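You operate a simulated robot arm through the tools that you are given. There is no shell and no other tool. Be economical: measure what you need, move in short steps, check, and stop when the job is done.

Carry out the task below with a simulated robot arm. There is one attempt and no reset: what you move stays moved.

TASK
Fetch the pink toothbrush and stand it on the grey coaster on the dresser top. Then take the blue toothbrush and put it on the dish on the dresser top.

It is judged by the outcome, as a careful person would: the job done as asked, and still so three seconds after it is handed in. It fails if anything else is knocked over, pushed out of place, dropped, spilled or broken.

THE ROBOT
A 6-joint arm with a two-finger parallel gripper, fixed in place. Base frame: the origin is at the foot of the arm, x ahead of it, y to its left, z up; the work surface is at about z = 0. Lengths are in mm, angles in rad, forces in N, time in s.
With the tool pointing down near the work surface it reaches from about 140 to 580 mm from the base axis. Its first joint turns from -1.152 to 1.152 rad. Payload 2.1 kg.
Tool frame: the origin (TCP) lies between the finger pads and is the grasp point; the fingertips stand 30 mm ahead of it; z points along the fingers, y is the line along which they close. The gripper opens to 94 mm. The fingers are 28 mm wide and 10 mm thick; the gripper's body (50 by 96 mm) begins 55 mm behind the TCP.
Orientation is that of the tool frame in the base frame, as [roll, pitch, yaw] about the fixed x, y, z axes, in that order (R = Rz(yaw) Ry(pitch) Rx(roll)). With the fingers straight down and closing along the base's y, the tool's x points along the base's -x, its y along +y and its z along -z.

THE INTERFACE
- The arm moves only by the tool jog_arm. Its argument "targets" is one flat list of numbers, 7 for each row, row after row: the shift along the tool's x, y, z in mm, then the turn, a rotation vector about the tool's x, y, z in rad, then the gripper command, from -1 (shut) to 1 (fully open), values between in proportion. In form: [dx, dy, dz, rx, ry, rz, gripper, dx, dy, dz, rx, ry, rz, gripper, ...]. A call has 1 to 8 rows; each row is the pose to reach, as a shift and turn from the pose commanded when the call began, along the tool's axes at that moment. A row lasts 0.2 s, in which the tool goes at most 50 mm and 0.15 rad; a call with a longer step from one row to the next is refused whole, and so is a gripper value outside its range. A pose out of reach is approached as far as the arm can. The call stops where the force on the tool passes 40 N (or 10 N more than at its start, if that is more) or the arm is blocked; 0.2 s more then pass. The fingers move at their own pace (about 72 mm/s each) and stop on an object; they squeeze with about 31 N. The grip force told is the motor's: it shows also when the fingers shut on nothing. Time passes only in rows, and 0.2 s behind the last, so rows that repeat a pose let the fingers close. It gives the time, the measured TCP pose, the force on the tool (base axes), the opening and the grip force at its end, in the units of the frame above (readings bear some noise).
- Cameras (640 x 400 px; columns grow to the right, rows downward): "scene" is fixed at [54.8, -376.6, 478]; the picture's right is [0.76, -0.65, 0.00], its down [-0.42, -0.48, -0.77] and it looks along [0.50, 0.58, -0.64] (base axes); focal length 265 px, centre (320, 200). "wrist" rides on the gripper at [-37, 0, -58] in the tool frame; the picture's right is [0.00, -1.00, 0.00], its down [0.97, 0.00, -0.24] and it looks along [0.24, 0.00, 0.97] (tool axes); focal length 218 px, centre (320, 200).
- snapshot(camera): a new picture of that camera. No time passes.
- measure_at(camera, pixels): for up to 12 pixels [column, row] of the newest picture of that camera ("zoom" is the newest enlarged one), the place [x, y, z] in the base frame of the surface seen there, good to about 2 mm. No time passes.
- enlarge(camera, box): a new picture of the part [left, top, right, bottom] of that camera's present view, enlarged. No time passes.
- sign_off(): hands the job in; it is judged then, once.

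Work in short steps. Measure before you move; look again where a grasp or a placing could have gone wrong, and mend it. You have 80 turns and 46 pictures in all, the two below and enlarged ones among them. Open the gripper and draw the arm clear of the work before you hand the job in, unless the task says otherwise; then end with one line.

The tools are called after "Emit:" by a JSON object that holds its "api" and its "payload". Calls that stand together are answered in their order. jog_arm: Moves the arm, as the interface text tells. Its arguments: {"type":"object","properties":{"targets":{"type":"array"}},"required":["targets"]} The other tools are called the same way: snapshot (camera) takes a picture; measure_at (camera, pixels) gives the place of the surface under pixels of a picture; enlarge (camera, box) takes an enlarged picture of a part of a camera's view; sign_off () hands the job in.

At the start:

```text
clock: 0.0
tool_pos: [219.2, -237.2, 291.2]
ee_rot: [-3.14, 0.001, -3.14]
force: [0.3, -0.1, 0.1]
opening: 93.9
grasp_force: 0.1
```

scene: 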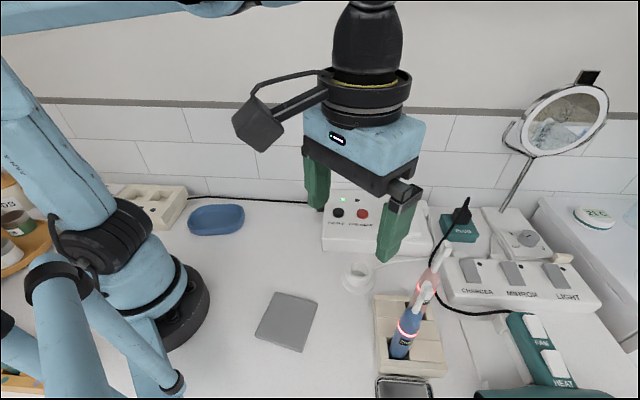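
wrist: 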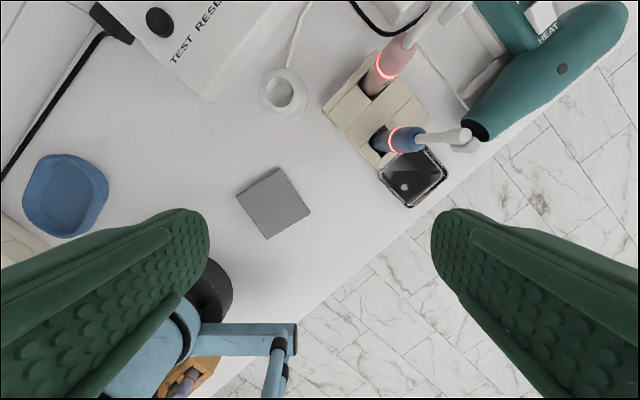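

I'll look closer at the toothbrush holder and the surroundings before measuring anything.

Emit:
{"api": "enlarge", "payload": {"camera": "scene", "box": [340, 220, 500, 400]}}

Emit:
{"api": "enlarge", "payload": {"camera": "wrist", "box": [240, 0, 500, 220]}}

Emit:
{"api": "measure_at", "payload": {"camera": "scene", "pixels": [[262, 335], [278, 293], [317, 300], [301, 350], [288, 320], [215, 218], [192, 212], [242, 216], [215, 207], [216, 232], [357, 272], [403, 385]]}}

```text
2.22 times, centred on (420, 310) of scene
```

zoom: 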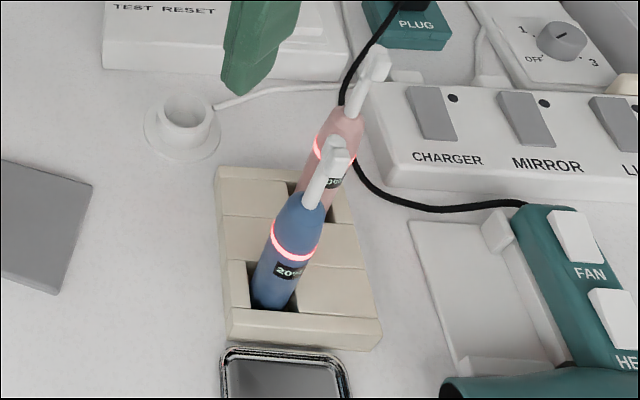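

```text
1.82 times, centred on (370, 110) of wrist
```

zoom: 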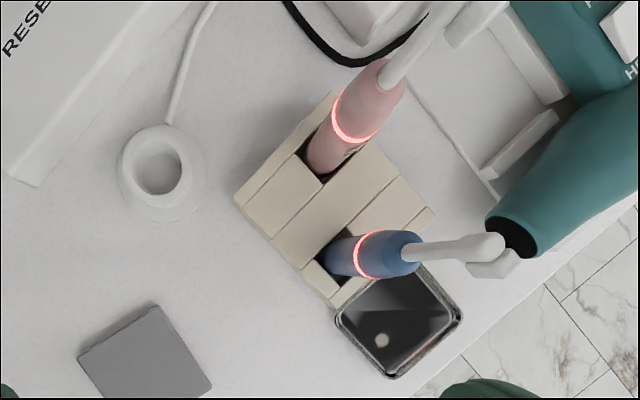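

```text
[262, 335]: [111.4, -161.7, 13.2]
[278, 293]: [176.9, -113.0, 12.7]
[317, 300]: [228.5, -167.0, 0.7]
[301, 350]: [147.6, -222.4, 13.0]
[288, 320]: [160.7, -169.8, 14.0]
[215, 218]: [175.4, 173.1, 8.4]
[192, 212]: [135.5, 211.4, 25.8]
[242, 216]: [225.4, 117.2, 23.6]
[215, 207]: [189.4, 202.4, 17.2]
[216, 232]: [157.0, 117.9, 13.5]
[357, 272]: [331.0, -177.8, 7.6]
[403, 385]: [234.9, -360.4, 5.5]
```

Both brushes stand in sockets of the beige holder. Next I measure points along the two brushes, the holder and its neighbours.

Emit:
{"api": "enlarge", "payload": {"camera": "scene", "box": [360, 230, 470, 380]}}

Emit:
{"api": "measure_at", "payload": {"camera": "wrist", "pixels": [[380, 140], [402, 138], [420, 138], [440, 136], [466, 132], [378, 84], [391, 60], [405, 40], [425, 15], [284, 95], [415, 175], [436, 110]]}}

```text
2.67 times, centred on (415, 305) of scene
```

zoom: 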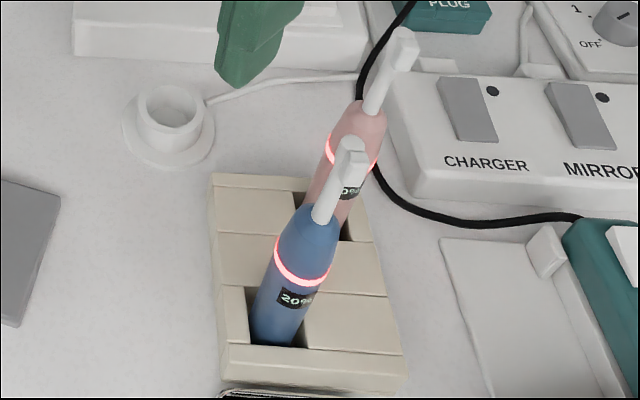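

```text
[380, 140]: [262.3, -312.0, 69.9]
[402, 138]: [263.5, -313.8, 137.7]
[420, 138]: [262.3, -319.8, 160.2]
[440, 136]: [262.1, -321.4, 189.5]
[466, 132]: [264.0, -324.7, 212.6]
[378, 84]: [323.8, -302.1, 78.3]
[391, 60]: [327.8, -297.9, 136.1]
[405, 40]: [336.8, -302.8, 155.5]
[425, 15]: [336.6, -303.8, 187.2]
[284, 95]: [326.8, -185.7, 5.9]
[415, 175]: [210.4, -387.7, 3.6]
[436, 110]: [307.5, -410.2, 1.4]
```

The brushes look vertical, about 210 mm or more tall, with axes near (262,-326) and (337,-308). I measure the heads, necks and holder in the zoom.

Emit:
{"api": "measure_at", "payload": {"camera": "zoom", "pixels": [[353, 140], [358, 158], [338, 180], [324, 210], [345, 185], [402, 34], [408, 48], [385, 75], [372, 105], [230, 200], [350, 330], [300, 365]]}}

Emit:
{"api": "enlarge", "payload": {"camera": "wrist", "box": [360, 80, 500, 220]}}

Emit:
{"api": "enlarge", "payload": {"camera": "wrist", "box": [10, 140, 130, 250]}}

Emit:
{"api": "measure_at", "payload": {"camera": "wrist", "pixels": [[65, 192], [45, 195], [85, 190], [65, 175], [65, 212], [50, 175], [65, 156], [25, 200], [105, 185], [70, 233], [480, 135], [478, 147]]}}

```text
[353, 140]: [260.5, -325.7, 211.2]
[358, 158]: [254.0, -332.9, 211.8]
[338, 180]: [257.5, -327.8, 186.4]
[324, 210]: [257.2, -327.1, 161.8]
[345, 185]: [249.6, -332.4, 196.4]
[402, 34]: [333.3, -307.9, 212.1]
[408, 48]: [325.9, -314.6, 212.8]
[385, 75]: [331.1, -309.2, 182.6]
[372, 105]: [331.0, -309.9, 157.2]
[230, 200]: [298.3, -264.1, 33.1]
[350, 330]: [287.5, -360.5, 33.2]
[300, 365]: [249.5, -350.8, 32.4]
```

```text
2.86 times, centred on (430, 150) of wrist
```

zoom: 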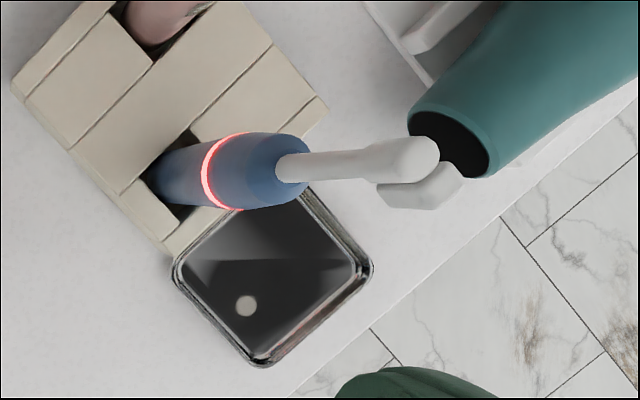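

```text
3.64 times, centred on (70, 195) of wrist
```

zoom: 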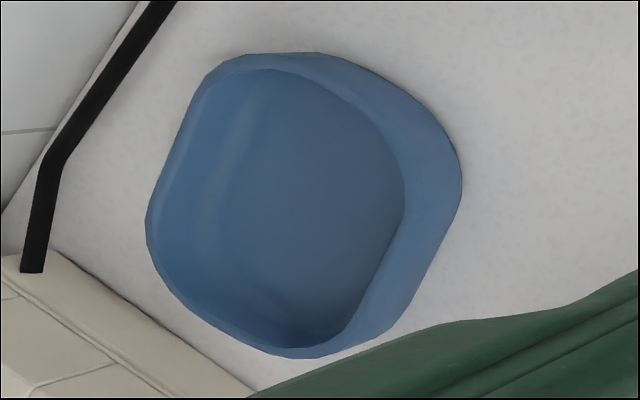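

```text
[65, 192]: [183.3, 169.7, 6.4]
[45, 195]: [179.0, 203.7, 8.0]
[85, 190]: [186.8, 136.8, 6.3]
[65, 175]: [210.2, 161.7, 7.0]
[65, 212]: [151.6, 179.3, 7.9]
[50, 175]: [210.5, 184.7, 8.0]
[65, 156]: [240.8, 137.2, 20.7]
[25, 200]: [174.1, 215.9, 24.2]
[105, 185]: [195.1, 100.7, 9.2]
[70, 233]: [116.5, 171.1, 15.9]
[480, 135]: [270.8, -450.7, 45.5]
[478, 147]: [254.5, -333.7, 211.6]
```

The blue rimmed dish has a flat floor at z≈7 centred near (182,168), and both brush necks are at (336,-308) and (262,-326), tops ≈215, bristles facing (-x,-y). I go above the pink brush and yaw -45° so the fingers close across the neck, not the bristles.

Emit:
{"api": "jog_arm", "payload": {"targets": [-19.5, -11.8, 0, 0, 0, -0.131, 0.1, -39, -23.6, 0, 0, 0, -0.262, 0.1, -58.5, -35.4, 0, 0, 0, -0.393, 0.1, -78, -47.2, 0, 0, 0, -0.524, 0.1, -97.5, -59, 0, 0, 0, -0.655, 0.1, -117, -71, 0, 0, 0, -0.785, 0.1, -117, -71, 0, 0, 0, -0.785, 0.1]}}

Emit:
{"api": "snapshot", "payload": {"camera": "wrist"}}

Emit:
{"api": "snapshot", "payload": {"camera": "scene"}}

```text
clock: 1.6
tool_pos: [336.3, -308.8, 292.0]
ee_rot: [-3.141, 0.0, -2.355]
force: [0.9, -0.3, 1.3]
opening: 51.8
grasp_force: 0.1
```

```text
38 pictures are left
```

wrist: 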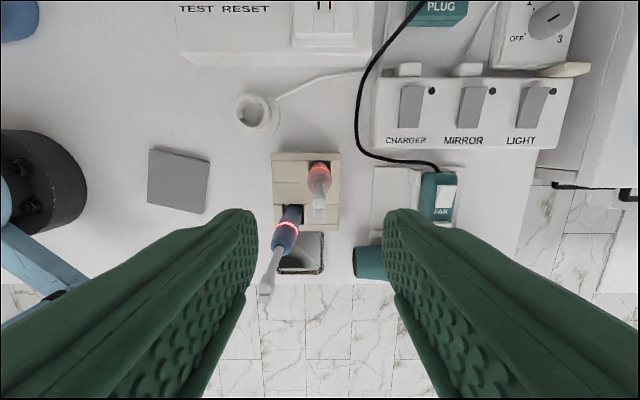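

```text
37 pictures are left
```

scene: 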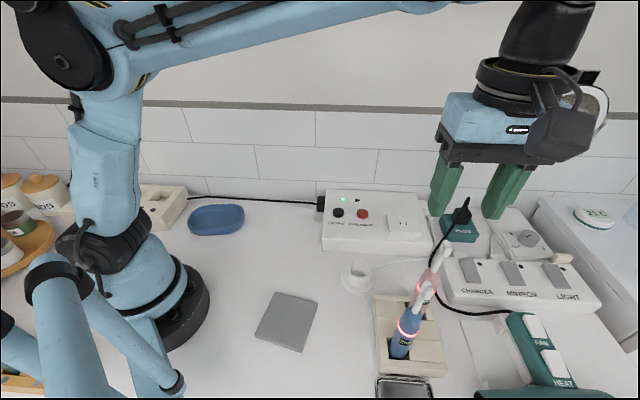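

Pink neck lies on image column ~319, centred between the fingers. I descend to TCP z≈186 with fingers open and check.

Emit:
{"api": "jog_arm", "payload": {"targets": [0, 0, 35, 0, 0, 0, 0.1, 0, 0, 70, 0, 0, 0, 0.1, 0, 0, 106, 0, 0, 0, 0.1, 0, 0, 106, 0, 0, 0, 0.1]}}

Emit:
{"api": "snapshot", "payload": {"camera": "wrist"}}

Emit:
{"api": "enlarge", "payload": {"camera": "scene", "box": [360, 170, 520, 300]}}

```text
clock: 2.6
tool_pos: [335.0, -308.0, 185.8]
ee_rot: [3.141, 0.001, -2.356]
force: [-0.8, 0.3, 0.8]
opening: 51.8
grasp_force: 0.0
```

```text
36 pictures are left
```

wrist: 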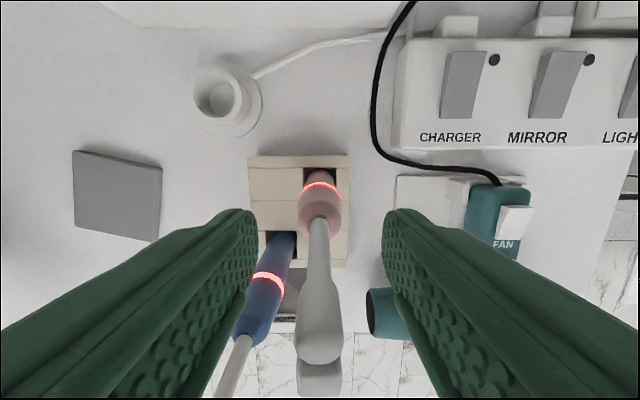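

```text
3.08 times, centred on (440, 235) of scene
```

zoom: 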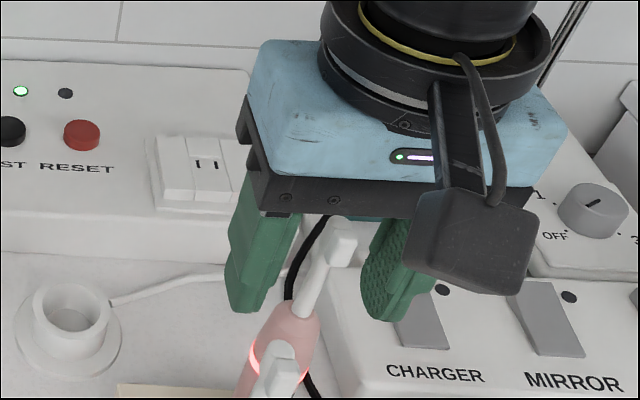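

The neck stands midway between the fingers, palm clear of the head, blue brush clear. I close and let the fingers settle.

Emit:
{"api": "jog_arm", "payload": {"targets": [0, 0, 0, 0, 0, 0, -1, 0, 0, 0, 0, 0, 0, -1, 0, 0, 0, 0, 0, 0, -1, 0, 0, 0, 0, 0, 0, -1]}}

Emit:
{"api": "snapshot", "payload": {"camera": "wrist"}}

```text
clock: 3.6
tool_pos: [336.3, -308.3, 185.0]
ee_rot: [-3.141, 0.001, -2.357]
force: [0.3, -0.5, 0.3]
opening: 9.4
grasp_force: 31.4
```

```text
34 pictures are left
```

wrist: 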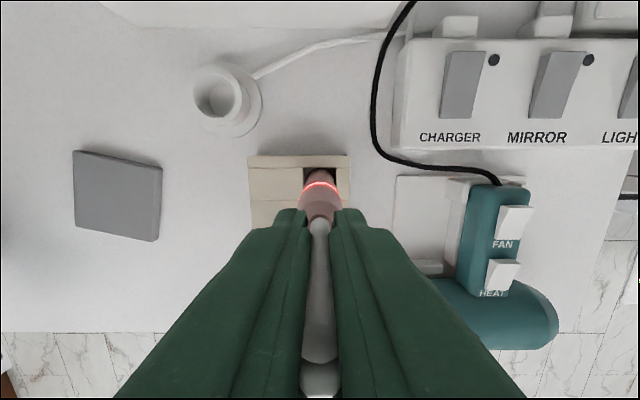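

Grip holds on 9.4 mm with 31 N. I lift gently, straight up.

Emit:
{"api": "jog_arm", "payload": {"targets": [0, 0, -6, 0, 0, 0, -1, 0, 0, -15, 0, 0, 0, -1, 0, 0, -30, 0, 0, 0, -1, 0, 0, -50, 0, 0, 0, -1, 0, 0, -70, 0, 0, 0, -1, 0, 0, -80, 0, 0, 0, -1]}}

Emit:
{"api": "snapshot", "payload": {"camera": "scene"}}

```text
clock: 5.0
tool_pos: [334.4, -308.2, 266.8]
ee_rot: [-3.141, 0.001, -2.356]
force: [-0.7, -0.1, -2.1]
opening: 9.5
grasp_force: 31.3
```

```text
33 pictures are left
```

scene: 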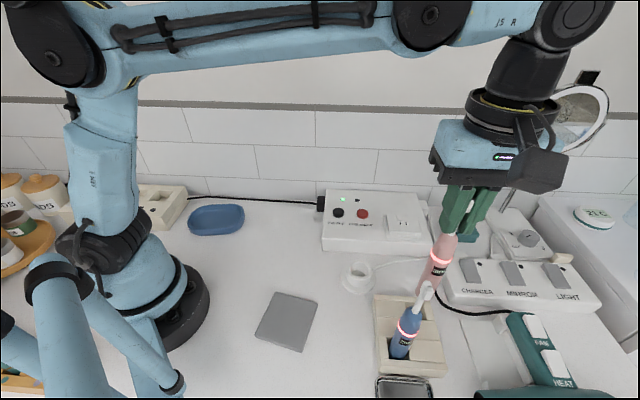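

Brush hangs straight and is clear of the holder. I carry it at height to above the coaster centre (165,-167), a path ~60 mm clear of the blue brush.

Emit:
{"api": "jog_arm", "payload": {"targets": [1.5, 15, 0, 0, 0, 0, -1, 4.5, 48, 0, 0, 0, 0, -1, 8, 85, 0, 0, 0, 0, -1, 11.5, 124, 0, 0, 0, 0, -1, 15, 162, 0, 0, 0, 0, -1, 18, 194, 0, 0, 0, 0, -1, 20, 214, 0, 0, 0, 0, -1, 20.5, 220, 0, 0, 0, 0, -1]}}

Emit:
{"api": "snapshot", "payload": {"camera": "wrist"}}

Emit:
{"api": "enlarge", "payload": {"camera": "scene", "box": [200, 150, 400, 380]}}

```text
clock: 6.8
tool_pos: [163.9, -166.5, 263.3]
ee_rot: [3.142, 0.001, -2.355]
force: [0.4, -0.8, -1.5]
opening: 9.2
grasp_force: 31.0
```

```text
32 pictures are left
```

wrist: 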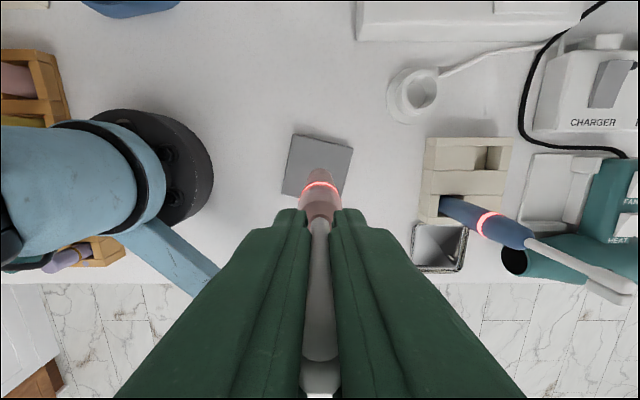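

```text
1.74 times, centred on (300, 265) of scene
```

zoom: 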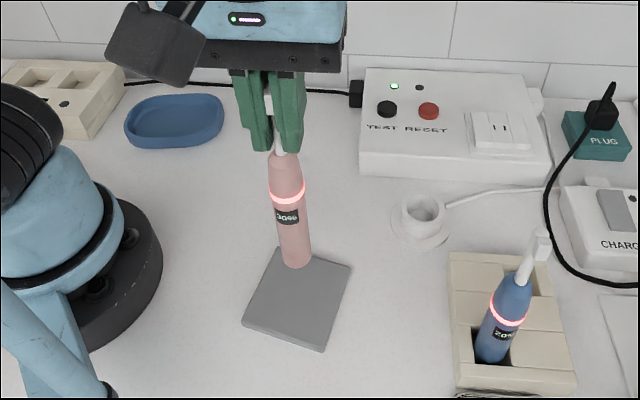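

Now I measure the brush's lower end and axis, and the coaster, in the zoom.

Emit:
{"api": "measure_at", "payload": {"camera": "zoom", "pixels": [[297, 265], [296, 255], [292, 225], [287, 170], [280, 148], [280, 252], [348, 266], [323, 350], [245, 324], [297, 300], [296, 268]]}}

```text
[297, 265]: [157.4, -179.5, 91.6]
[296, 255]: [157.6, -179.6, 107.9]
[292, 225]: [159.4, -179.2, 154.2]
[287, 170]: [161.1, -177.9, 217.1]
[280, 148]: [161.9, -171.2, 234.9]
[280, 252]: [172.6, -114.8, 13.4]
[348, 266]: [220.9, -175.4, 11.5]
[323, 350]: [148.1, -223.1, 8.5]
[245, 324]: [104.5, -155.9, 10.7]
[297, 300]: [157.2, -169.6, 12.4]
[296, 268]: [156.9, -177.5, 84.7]
```

Brush bottom at z≈84, over (164,-167); coaster top ≈12.5. I lower 66 mm, then check the gap.

Emit:
{"api": "jog_arm", "payload": {"targets": [0, 0, 20, 0, 0, 0, -1, 0, 0, 40, 0, 0, 0, -1, 0, 0, 55, 0, 0, 0, -1, 0, 0, 63, 0, 0, 0, -1, 0, 0, 66, 0, 0, 0, -1, 0, 0, 66, 0, 0, 0, -1]}}

Emit:
{"api": "enlarge", "payload": {"camera": "scene", "box": [230, 240, 340, 360]}}

Emit:
{"api": "measure_at", "payload": {"camera": "zoom", "pixels": [[320, 250], [320, 260], [320, 270]]}}

```text
clock: 8.2
tool_pos: [164.4, -167.1, 197.4]
ee_rot: [3.142, 0.0, -2.355]
force: [-0.6, -0.4, -2.2]
opening: 9.1
grasp_force: 32.0
```

```text
3.33 times, centred on (285, 300) of scene
```

zoom: 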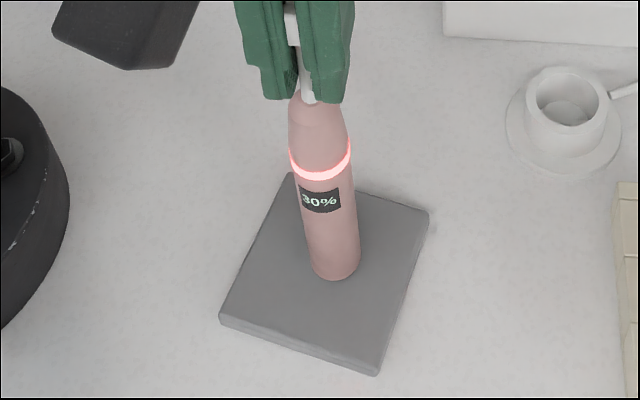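

```text
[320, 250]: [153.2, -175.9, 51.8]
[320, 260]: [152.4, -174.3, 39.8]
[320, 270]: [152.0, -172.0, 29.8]
```

Bottom looks a few mm above the coaster. I lower in 1 mm rows and watch the force.

Emit:
{"api": "jog_arm", "payload": {"targets": [0, 0, 1, 0, 0, 0, -1, 0, 0, 2, 0, 0, 0, -1, 0, 0, 3, 0, 0, 0, -1, 0, 0, 3, 0, 0, 0, -1]}}

Emit:
{"api": "measure_at", "payload": {"camera": "zoom", "pixels": [[336, 276], [337, 279], [337, 282], [337, 290]]}}

```text
clock: 9.2
tool_pos: [165.0, -167.0, 194.0]
ee_rot: [-3.141, -0.002, -2.356]
force: [-0.2, -0.5, -0.9]
opening: 9.3
grasp_force: 31.3
```

```text
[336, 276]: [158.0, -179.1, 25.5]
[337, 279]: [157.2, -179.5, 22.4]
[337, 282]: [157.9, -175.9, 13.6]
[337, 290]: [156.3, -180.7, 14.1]
```

Emit:
{"api": "jog_arm", "payload": {"targets": [0, 0, 0.7, 0, 0, 0, -1, 0, 0, 1.4, 0, 0, 0, -1, 0, 0, 2, 0, 0, 0, -1, 0, 0, 2, 0, 0, 0, -1]}}

Emit:
{"api": "enlarge", "payload": {"camera": "scene", "box": [260, 270, 320, 340]}}

```text
clock: 10.2
tool_pos: [166.1, -166.4, 192.6]
ee_rot: [-3.141, 0.0, -2.355]
force: [-0.1, 0.7, -1.4]
opening: 9.0
grasp_force: 31.2
```

```text
5.71 times, centred on (290, 305) of scene
```

zoom: 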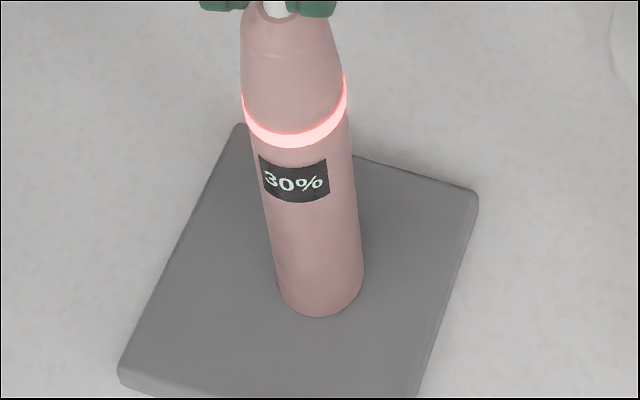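

Still carrying the weight (-1.4 N). I keep lowering by small steps until contact shows.

Emit:
{"api": "jog_arm", "payload": {"targets": [0, 0, 0.5, 0, 0, 0, -1, 0, 0, 1, 0, 0, 0, -1, 0, 0, 1.5, 0, 0, 0, -1, 0, 0, 1.5, 0, 0, 0, -1]}}

```text
clock: 11.2
tool_pos: [165.2, -167.5, 192.7]
ee_rot: [-3.141, -0.001, -2.356]
force: [-1.4, 1.0, 21.7]
opening: 9.2
grasp_force: 30.9
```

Contact: +21.7 N. I ease back 0.6 mm to relieve the press before releasing.

Emit:
{"api": "jog_arm", "payload": {"targets": [0, 0, -0.5, 0, 0, 0, -1, 0, 0, -0.5, 0, 0, 0, -1]}}

```text
clock: 11.8
tool_pos: [165.0, -167.8, 191.8]
ee_rot: [-3.141, 0.0, -2.356]
force: [-0.1, -0.4, -0.2]
opening: 9.2
grasp_force: 31.4
```

Load is ≈0: it stands on the coaster. I open the fingers in stages and hold still.

Emit:
{"api": "jog_arm", "payload": {"targets": [0, 0, 0, 0, 0, 0, -0.75, 0, 0, 0, 0, 0, 0, -0.65, 0, 0, 0, 0, 0, 0, -0.5, 0, 0, 0, 0, 0, 0, 0.1, 0, 0, 0, 0, 0, 0, 0.1]}}

Emit:
{"api": "snapshot", "payload": {"camera": "wrist"}}

Emit:
{"api": "enlarge", "payload": {"camera": "scene", "box": [220, 180, 350, 360]}}

```text
clock: 13.0
tool_pos: [165.6, -167.3, 193.3]
ee_rot: [3.14, 0.0, -2.357]
force: [0.0, -0.3, 0.4]
opening: 51.7
grasp_force: 0.0
```

```text
28 pictures are left
```

wrist: 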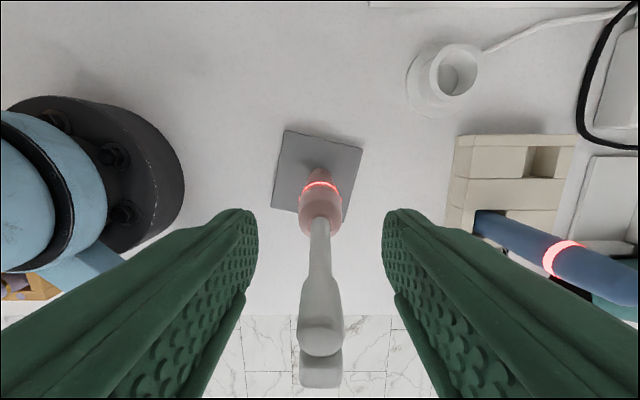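

```text
2.22 times, centred on (285, 270) of scene
```

zoom: 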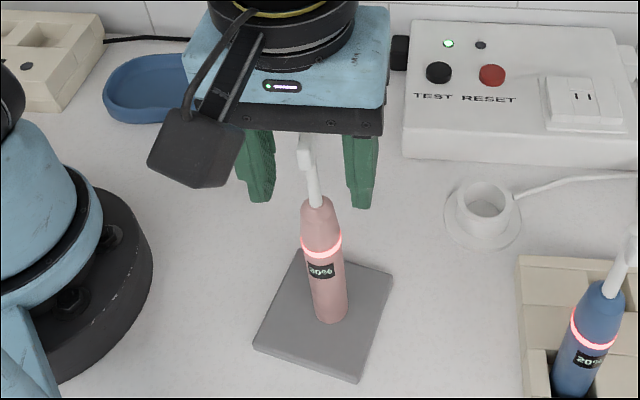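

Pink stands freely. I rise straight up 100 mm, then travel to above the blue brush.

Emit:
{"api": "jog_arm", "payload": {"targets": [0, 0, -30, 0, 0, 0, 0.1, 0, 0, -70, 0, 0, 0, 0.1, 0, 0, -102, 0, 0, 0, 0.1, 11, -45, -102, 0, 0, 0, 0.1, 22, -90, -102, 0, 0, 0, 0.1, 33, -135, -102, 0, 0, 0, 0.1, 43.5, -180, -102, 0, 0, 0, 0.1, 43.5, -180.7, -102, 0, 0, 0, 0.1]}}

Emit:
{"api": "snapshot", "payload": {"camera": "wrist"}}

Emit:
{"api": "snapshot", "payload": {"camera": "scene"}}

Emit:
{"api": "measure_at", "payload": {"camera": "wrist", "pixels": [[320, 210], [319, 217], [319, 190]]}}

```text
clock: 14.8
tool_pos: [260.5, -327.2, 294.3]
ee_rot: [3.14, -0.001, -2.356]
force: [0.1, 0.3, 0.1]
opening: 51.8
grasp_force: 0.0
```

```text
26 pictures are left
```

wrist: 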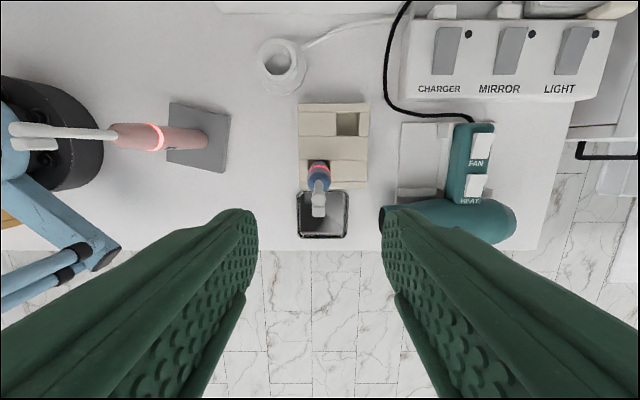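

```text
25 pictures are left
```

scene: 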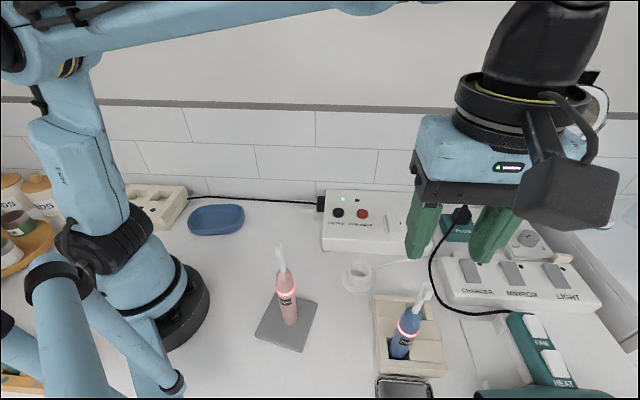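

```text
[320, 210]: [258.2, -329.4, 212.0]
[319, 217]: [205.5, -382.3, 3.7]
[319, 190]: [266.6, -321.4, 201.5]
```

Blue neck is on column ~319, between the fingers. I descend to z≈186 and check.

Emit:
{"api": "jog_arm", "payload": {"targets": [0, 0, 35, 0, 0, 0, 0.1, 0, 0, 70, 0, 0, 0, 0.1, 0, 0, 108, 0, 0, 0, 0.1, 0, 0, 108, 0, 0, 0, 0.1]}}

Emit:
{"api": "snapshot", "payload": {"camera": "wrist"}}

```text
clock: 15.8
tool_pos: [261.2, -324.6, 185.8]
ee_rot: [-3.141, 0.0, -2.355]
force: [-0.1, 0.4, -1.4]
opening: 51.4
grasp_force: 0.0
```

```text
24 pictures are left
```

wrist: 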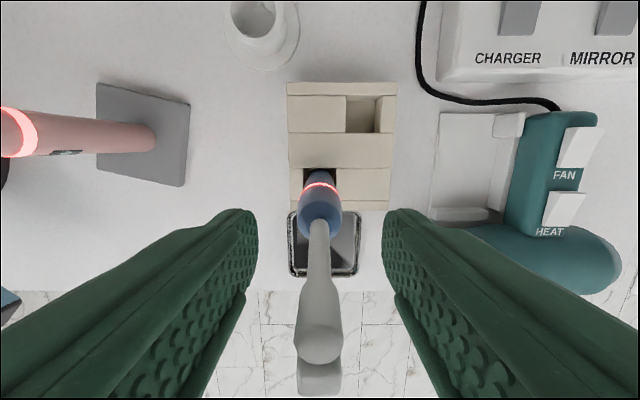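

Same geometry as the pink grasp. I close and then lift slowly.

Emit:
{"api": "jog_arm", "payload": {"targets": [0, 0, 0, 0, 0, 0, -1, 0, 0, 0, 0, 0, 0, -1, 0, 0, 0, 0, 0, 0, -1, 0, 0, 0, 0, 0, 0, -1]}}

Emit:
{"api": "jog_arm", "payload": {"targets": [0, 0, -6, 0, 0, 0, -1, 0, 0, -15, 0, 0, 0, -1, 0, 0, -30, 0, 0, 0, -1, 0, 0, -50, 0, 0, 0, -1, 0, 0, -70, 0, 0, 0, -1, 0, 0, -80, 0, 0, 0, -1]}}

Emit:
{"api": "snapshot", "payload": {"camera": "scene"}}

```text
clock: 16.8
tool_pos: [261.5, -326.0, 186.7]
ee_rot: [3.141, 0.0, -2.356]
force: [-0.8, -0.3, 1.1]
opening: 9.5
grasp_force: 30.7
```

```text
clock: 18.2
tool_pos: [262.7, -328.2, 266.4]
ee_rot: [-3.141, -0.001, -2.357]
force: [-0.3, -0.3, -1.2]
opening: 9.0
grasp_force: 31.3
```

```text
23 pictures are left
```

scene: 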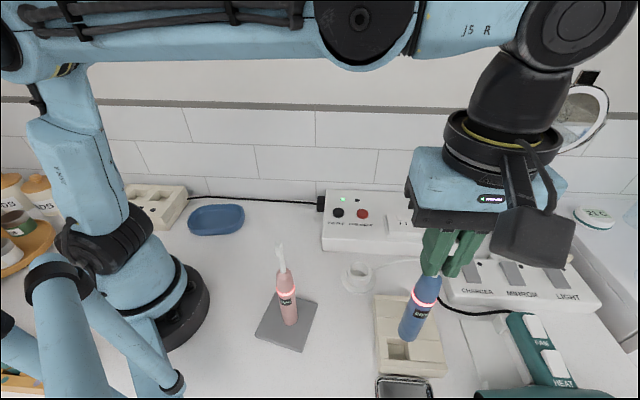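

Blue is held straight and clear of the holder. I carry it 20 mm higher along x≈270, well around the pink brush at (165,-167), first half to y≈-100.

Emit:
{"api": "jog_arm", "payload": {"targets": [-12, 9.2, -5, 0, 0, 0, -1, -33.9, 25.5, -12, 0, 0, 0, -1, -60.8, 48.1, -20, 0, 0, 0, -1, -87, 71.4, -20, 0, 0, 0, -1, -112.4, 95.4, -20, 0, 0, 0, -1, -137.9, 119.5, -20, 0, 0, 0, -1, -159.1, 140.7, -20, 0, 0, 0, -1, -169.7, 151.3, -20, 0, 0, 0, -1]}}

Emit:
{"api": "snapshot", "payload": {"camera": "scene"}}

Emit:
{"api": "measure_at", "payload": {"camera": "scene", "pixels": [[325, 205], [324, 250], [188, 215], [217, 222], [245, 215], [160, 200], [200, 232], [230, 205]]}}

```text
clock: 20.0
tool_pos: [277.1, -98.4, 287.0]
ee_rot: [3.141, 0.0, -2.354]
force: [0.0, 0.0, -2.1]
opening: 9.3
grasp_force: 31.2
```

```text
22 pictures are left
```

scene: 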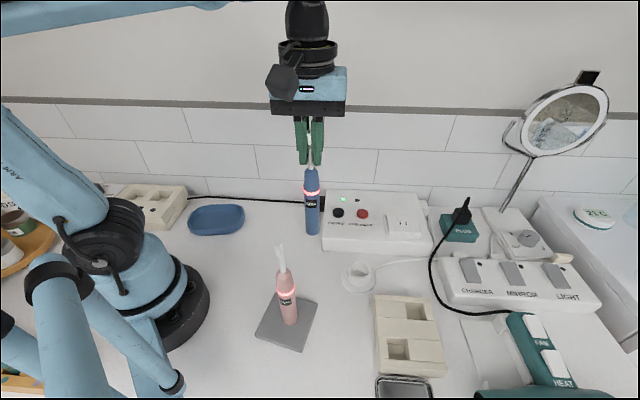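

```text
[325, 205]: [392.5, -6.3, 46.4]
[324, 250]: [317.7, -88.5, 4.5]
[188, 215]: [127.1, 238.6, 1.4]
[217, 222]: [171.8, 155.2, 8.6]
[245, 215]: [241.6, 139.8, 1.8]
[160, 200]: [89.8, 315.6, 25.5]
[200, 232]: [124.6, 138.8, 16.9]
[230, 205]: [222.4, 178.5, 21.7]
```

The route is clear (box top z≈46, brush bottom ≈104). I continue to the dish centre (181,168).

Emit:
{"api": "jog_arm", "payload": {"targets": [-7.1, 9.9, 0, 0, 0, 0, -1, -21.2, 32.5, 0, 0, 0, 0, -1, -38.2, 63.6, 0, 0, 0, 0, -1, -53.7, 99, 0, 0, 0, 0, -1, -68.6, 136.5, 0, 0, 0, 0, -1, -83.4, 173.9, 0, 0, 0, 0, -1, -99.7, 211.4, 0, 0, 0, 0, -1, -113.1, 240.4, 0, 0, 0, 0, -1]}}

Emit:
{"api": "jog_arm", "payload": {"targets": [-6, 11, 0, 0, 0, 0, -1, -8.5, 15.6, 0, 0, 0, 0, -1, -8.5, 15.6, 0, 0, 0, 0, -1]}}

Emit:
{"api": "snapshot", "payload": {"camera": "wrist"}}

Emit:
{"api": "enlarge", "payload": {"camera": "scene", "box": [150, 100, 280, 250]}}

```text
clock: 21.8
tool_pos: [187.3, 151.3, 287.4]
ee_rot: [3.141, 0.0, -2.355]
force: [-0.4, -0.3, -1.9]
opening: 9.4
grasp_force: 31.3
```

```text
clock: 22.6
tool_pos: [180.4, 169.9, 286.7]
ee_rot: [3.141, -0.002, -2.356]
force: [0.3, -0.2, -2.0]
opening: 9.3
grasp_force: 30.9
```

```text
21 pictures are left
```

wrist: 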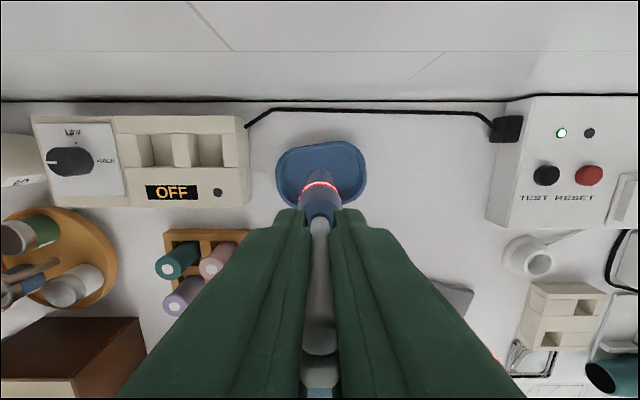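

```text
2.67 times, centred on (215, 175) of scene
```

zoom: 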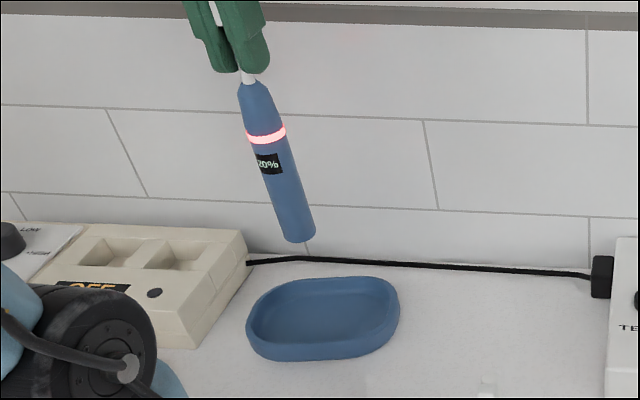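

Emit:
{"api": "measure_at", "payload": {"camera": "zoom", "pixels": [[295, 235], [285, 200], [270, 145], [320, 310], [290, 330], [350, 330], [370, 300], [290, 300], [251, 325], [396, 300], [325, 282], [325, 340]]}}

Emit:
{"api": "enlarge", "payload": {"camera": "wrist", "box": [250, 120, 390, 230]}}

Emit:
{"api": "measure_at", "payload": {"camera": "wrist", "pixels": [[280, 165], [362, 165], [320, 145], [295, 165], [345, 165], [298, 190], [345, 190], [290, 200], [165, 265], [210, 265], [185, 300]]}}

```text
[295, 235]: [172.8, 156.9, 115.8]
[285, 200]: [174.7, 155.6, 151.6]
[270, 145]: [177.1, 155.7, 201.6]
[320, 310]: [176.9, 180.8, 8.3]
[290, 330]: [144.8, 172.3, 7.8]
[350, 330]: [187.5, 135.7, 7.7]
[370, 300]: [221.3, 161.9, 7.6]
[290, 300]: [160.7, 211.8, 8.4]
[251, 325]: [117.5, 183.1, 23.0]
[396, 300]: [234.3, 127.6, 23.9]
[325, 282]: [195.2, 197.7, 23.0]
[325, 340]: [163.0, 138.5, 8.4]
```

```text
3.64 times, centred on (320, 175) of wrist
```

zoom: 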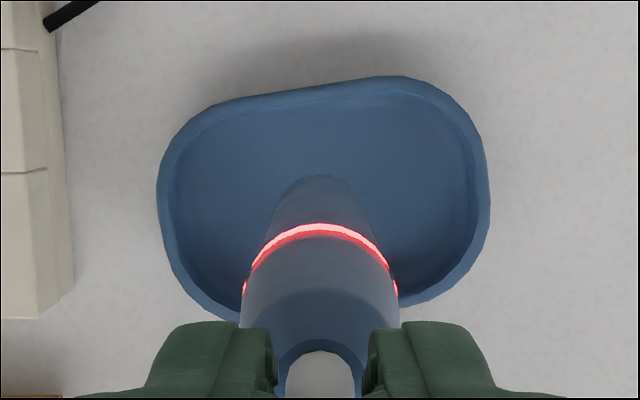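

```text
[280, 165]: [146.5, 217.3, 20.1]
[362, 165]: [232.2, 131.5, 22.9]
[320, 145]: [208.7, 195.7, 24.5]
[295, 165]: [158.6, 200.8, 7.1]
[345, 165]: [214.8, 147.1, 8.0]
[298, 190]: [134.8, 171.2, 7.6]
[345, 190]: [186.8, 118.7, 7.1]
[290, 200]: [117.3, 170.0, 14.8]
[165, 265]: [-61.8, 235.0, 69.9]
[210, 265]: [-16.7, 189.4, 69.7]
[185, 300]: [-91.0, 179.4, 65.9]
```

Dish floor is flat at z≈8 around (178,167); expected contact at TCP z≈187-188. I lower 93 mm to about 194.

Emit:
{"api": "jog_arm", "payload": {"targets": [0, 0, 20, 0, 0, 0, -1, 0, 0, 45, 0, 0, 0, -1, 0, 0, 68, 0, 0, 0, -1, 0, 0, 83, 0, 0, 0, -1, 0, 0, 91, 0, 0, 0, -1, 0, 0, 93, 0, 0, 0, -1, 0, 0, 93, 0, 0, 0, -1]}}

Emit:
{"api": "enlarge", "payload": {"camera": "scene", "box": [150, 120, 280, 250]}}

```text
clock: 24.2
tool_pos: [180.4, 166.5, 194.4]
ee_rot: [-3.14, 0.0, -2.357]
force: [-0.2, -0.4, -2.4]
opening: 9.3
grasp_force: 31.0
```

```text
3.08 times, centred on (215, 185) of scene
```

zoom: 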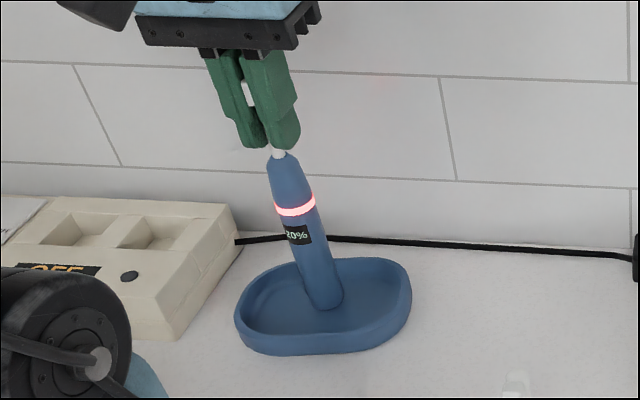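

The brush is inside the rim, some mm above the floor. I lower by 1 mm rows.

Emit:
{"api": "jog_arm", "payload": {"targets": [0, 0, 1, 0, 0, 0, -1, 0, 0, 2, 0, 0, 0, -1, 0, 0, 3, 0, 0, 0, -1, 0, 0, 4, 0, 0, 0, -1, 0, 0, 4, 0, 0, 0, -1]}}

```text
clock: 25.4
tool_pos: [179.3, 168.2, 188.2]
ee_rot: [-3.141, -0.001, -2.356]
force: [0.9, -0.6, -2.5]
opening: 9.5
grasp_force: 31.5
```

Emit:
{"api": "jog_arm", "payload": {"targets": [0, 0, 0.6, 0, 0, 0, -1, 0, 0, 1.2, 0, 0, 0, -1, 0, 0, 1.2, 0, 0, 0, -1]}}

```text
clock: 26.2
tool_pos: [180.6, 168.0, 189.3]
ee_rot: [-3.141, 0.001, -2.355]
force: [-2.3, -0.9, 12.3]
opening: 9.2
grasp_force: 30.8
```

Contact at 12 N. I ease back 0.3 mm, then release in stages.

Emit:
{"api": "jog_arm", "payload": {"targets": [0, 0, -0.3, 0, 0, 0, -1, 0, 0, -0.3, 0, 0, 0, -1]}}

Emit:
{"api": "jog_arm", "payload": {"targets": [0, 0, -0.3, 0, 0, 0, -0.75, 0, 0, -0.3, 0, 0, 0, -0.65, 0, 0, -0.3, 0, 0, 0, -0.5, 0, 0, -0.3, 0, 0, 0, 0.1, 0, 0, -0.3, 0, 0, 0, 0.1]}}

Emit:
{"api": "enlarge", "payload": {"camera": "scene", "box": [150, 100, 280, 250]}}

Emit:
{"api": "snapshot", "payload": {"camera": "wrist"}}

```text
clock: 26.8
tool_pos: [180.4, 168.4, 188.6]
ee_rot: [-3.141, 0.0, -2.357]
force: [-2.2, 2.3, 8.1]
opening: 9.6
grasp_force: 31.2
```

```text
clock: 28.0
tool_pos: [180.6, 167.9, 190.1]
ee_rot: [3.142, 0.0, -2.357]
force: [-0.5, 0.5, -0.2]
opening: 51.7
grasp_force: 0.1
```

```text
2.67 times, centred on (215, 175) of scene
```

zoom: 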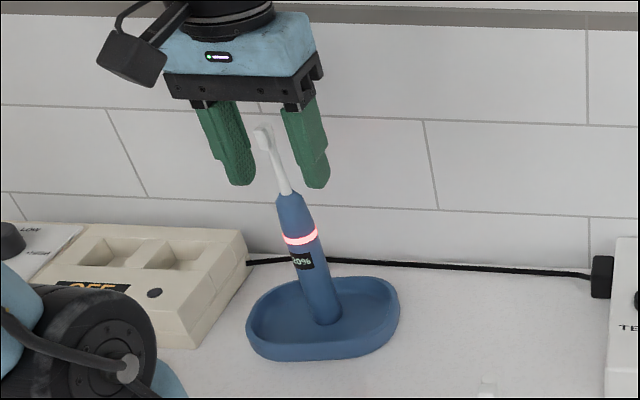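

```text
16 pictures are left
```

wrist: 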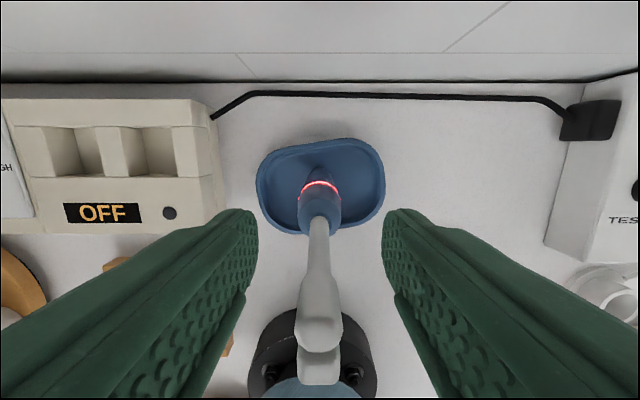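

Blue stands freely in the dish. I withdraw straight up and away, then confirm both.

Emit:
{"api": "jog_arm", "payload": {"targets": [0, 0, -25, 0, 0, 0, 0.1, 0, 0, -60, 0, 0, 0, 0.1, 0, 0, -100, 0, 0, 0, 0.1, -20, -20, -105, 0, 0, 0, 0.1, -45, -45, -105, 0, 0, 0, 0.3, -70, -70, -105, 0, 0, 0, 0.5, -70, -70, -105, 0, 0, 0, 0.5, -70, -70, -105, 0, 0, 0, 0.5]}}

Emit:
{"api": "snapshot", "payload": {"camera": "scene"}}

Emit:
{"api": "measure_at", "payload": {"camera": "scene", "pixels": [[220, 218], [214, 185], [205, 152], [289, 315], [286, 285], [279, 246]]}}

```text
clock: 29.4
tool_pos: [261.0, 166.8, 296.5]
ee_rot: [3.131, -0.021, -2.347]
force: [-13.9, -8.0, 5.8]
opening: 70.5
grasp_force: 0.0
stopped in row 6: the force on the tool passed its limit (the readings are from after the stop); the commanded pose is now the measured one
```

```text
15 pictures are left
```

scene: 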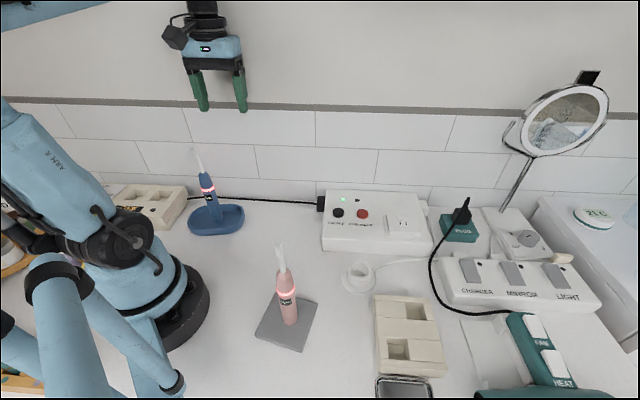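

```text
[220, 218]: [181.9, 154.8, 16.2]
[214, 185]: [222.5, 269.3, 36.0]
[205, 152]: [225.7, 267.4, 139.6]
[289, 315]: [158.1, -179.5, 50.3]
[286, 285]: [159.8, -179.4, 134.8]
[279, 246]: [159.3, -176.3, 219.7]
```

The gripper brushed the wall behind the dresser at (261,167,296); both brushes still stand. I back off from the wall and move to open space along it.

Emit:
{"api": "jog_arm", "payload": {"targets": [15, 0, 0, 0, 0, 0, 0.5, 35, -10, 0, 0, 0, 0, 0.5, 50, -35, 0, 0, 0, 0, 0.5, 55, -70, 0, 0, 0, 0, 0.5, 55, -100, 0, 0, 0, 0, 0.5, 55, -120, 0, 0, 0, 0, 0.5, 55, -120, 0, 0, 0, 0, 0.5]}}

Emit:
{"api": "snapshot", "payload": {"camera": "scene"}}

Emit:
{"api": "enlarge", "payload": {"camera": "scene", "box": [150, 130, 340, 360]}}

```text
clock: 31.0
tool_pos: [310.0, 41.8, 296.7]
ee_rot: [3.132, -0.02, -2.349]
force: [-0.5, -0.8, -0.2]
opening: 70.3
grasp_force: 0.1
```

```text
14 pictures are left
```

scene: 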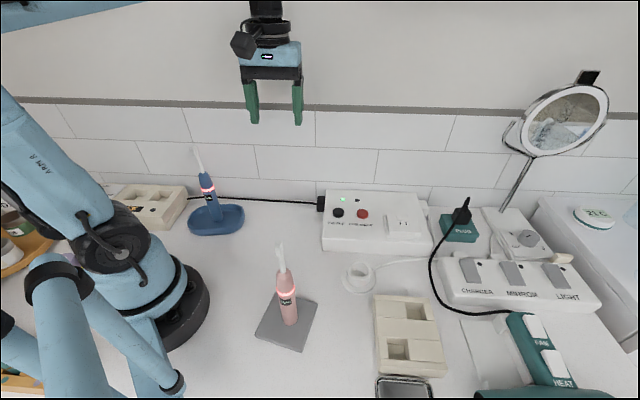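

```text
1.74 times, centred on (245, 245) of scene
```

zoom: 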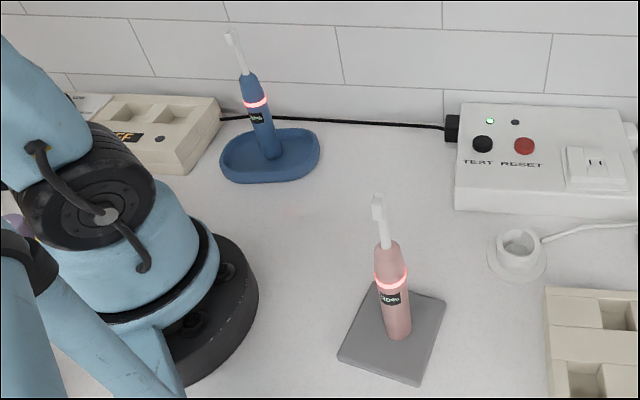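

Both brushes stand stably, blue in the dish and pink on the coaster. The gripper is open and clear, and everything else looks to be in place. I hand the job in.

Emit:
{"api": "sign_off", "payload": {}}

```text
The job is handed in.
```

The pink toothbrush is standing on the grey coaster and the blue one is standing upright in the blue dish; the gripper touched the back wall once as it withdrew, and the final pictures show nothing disturbed.
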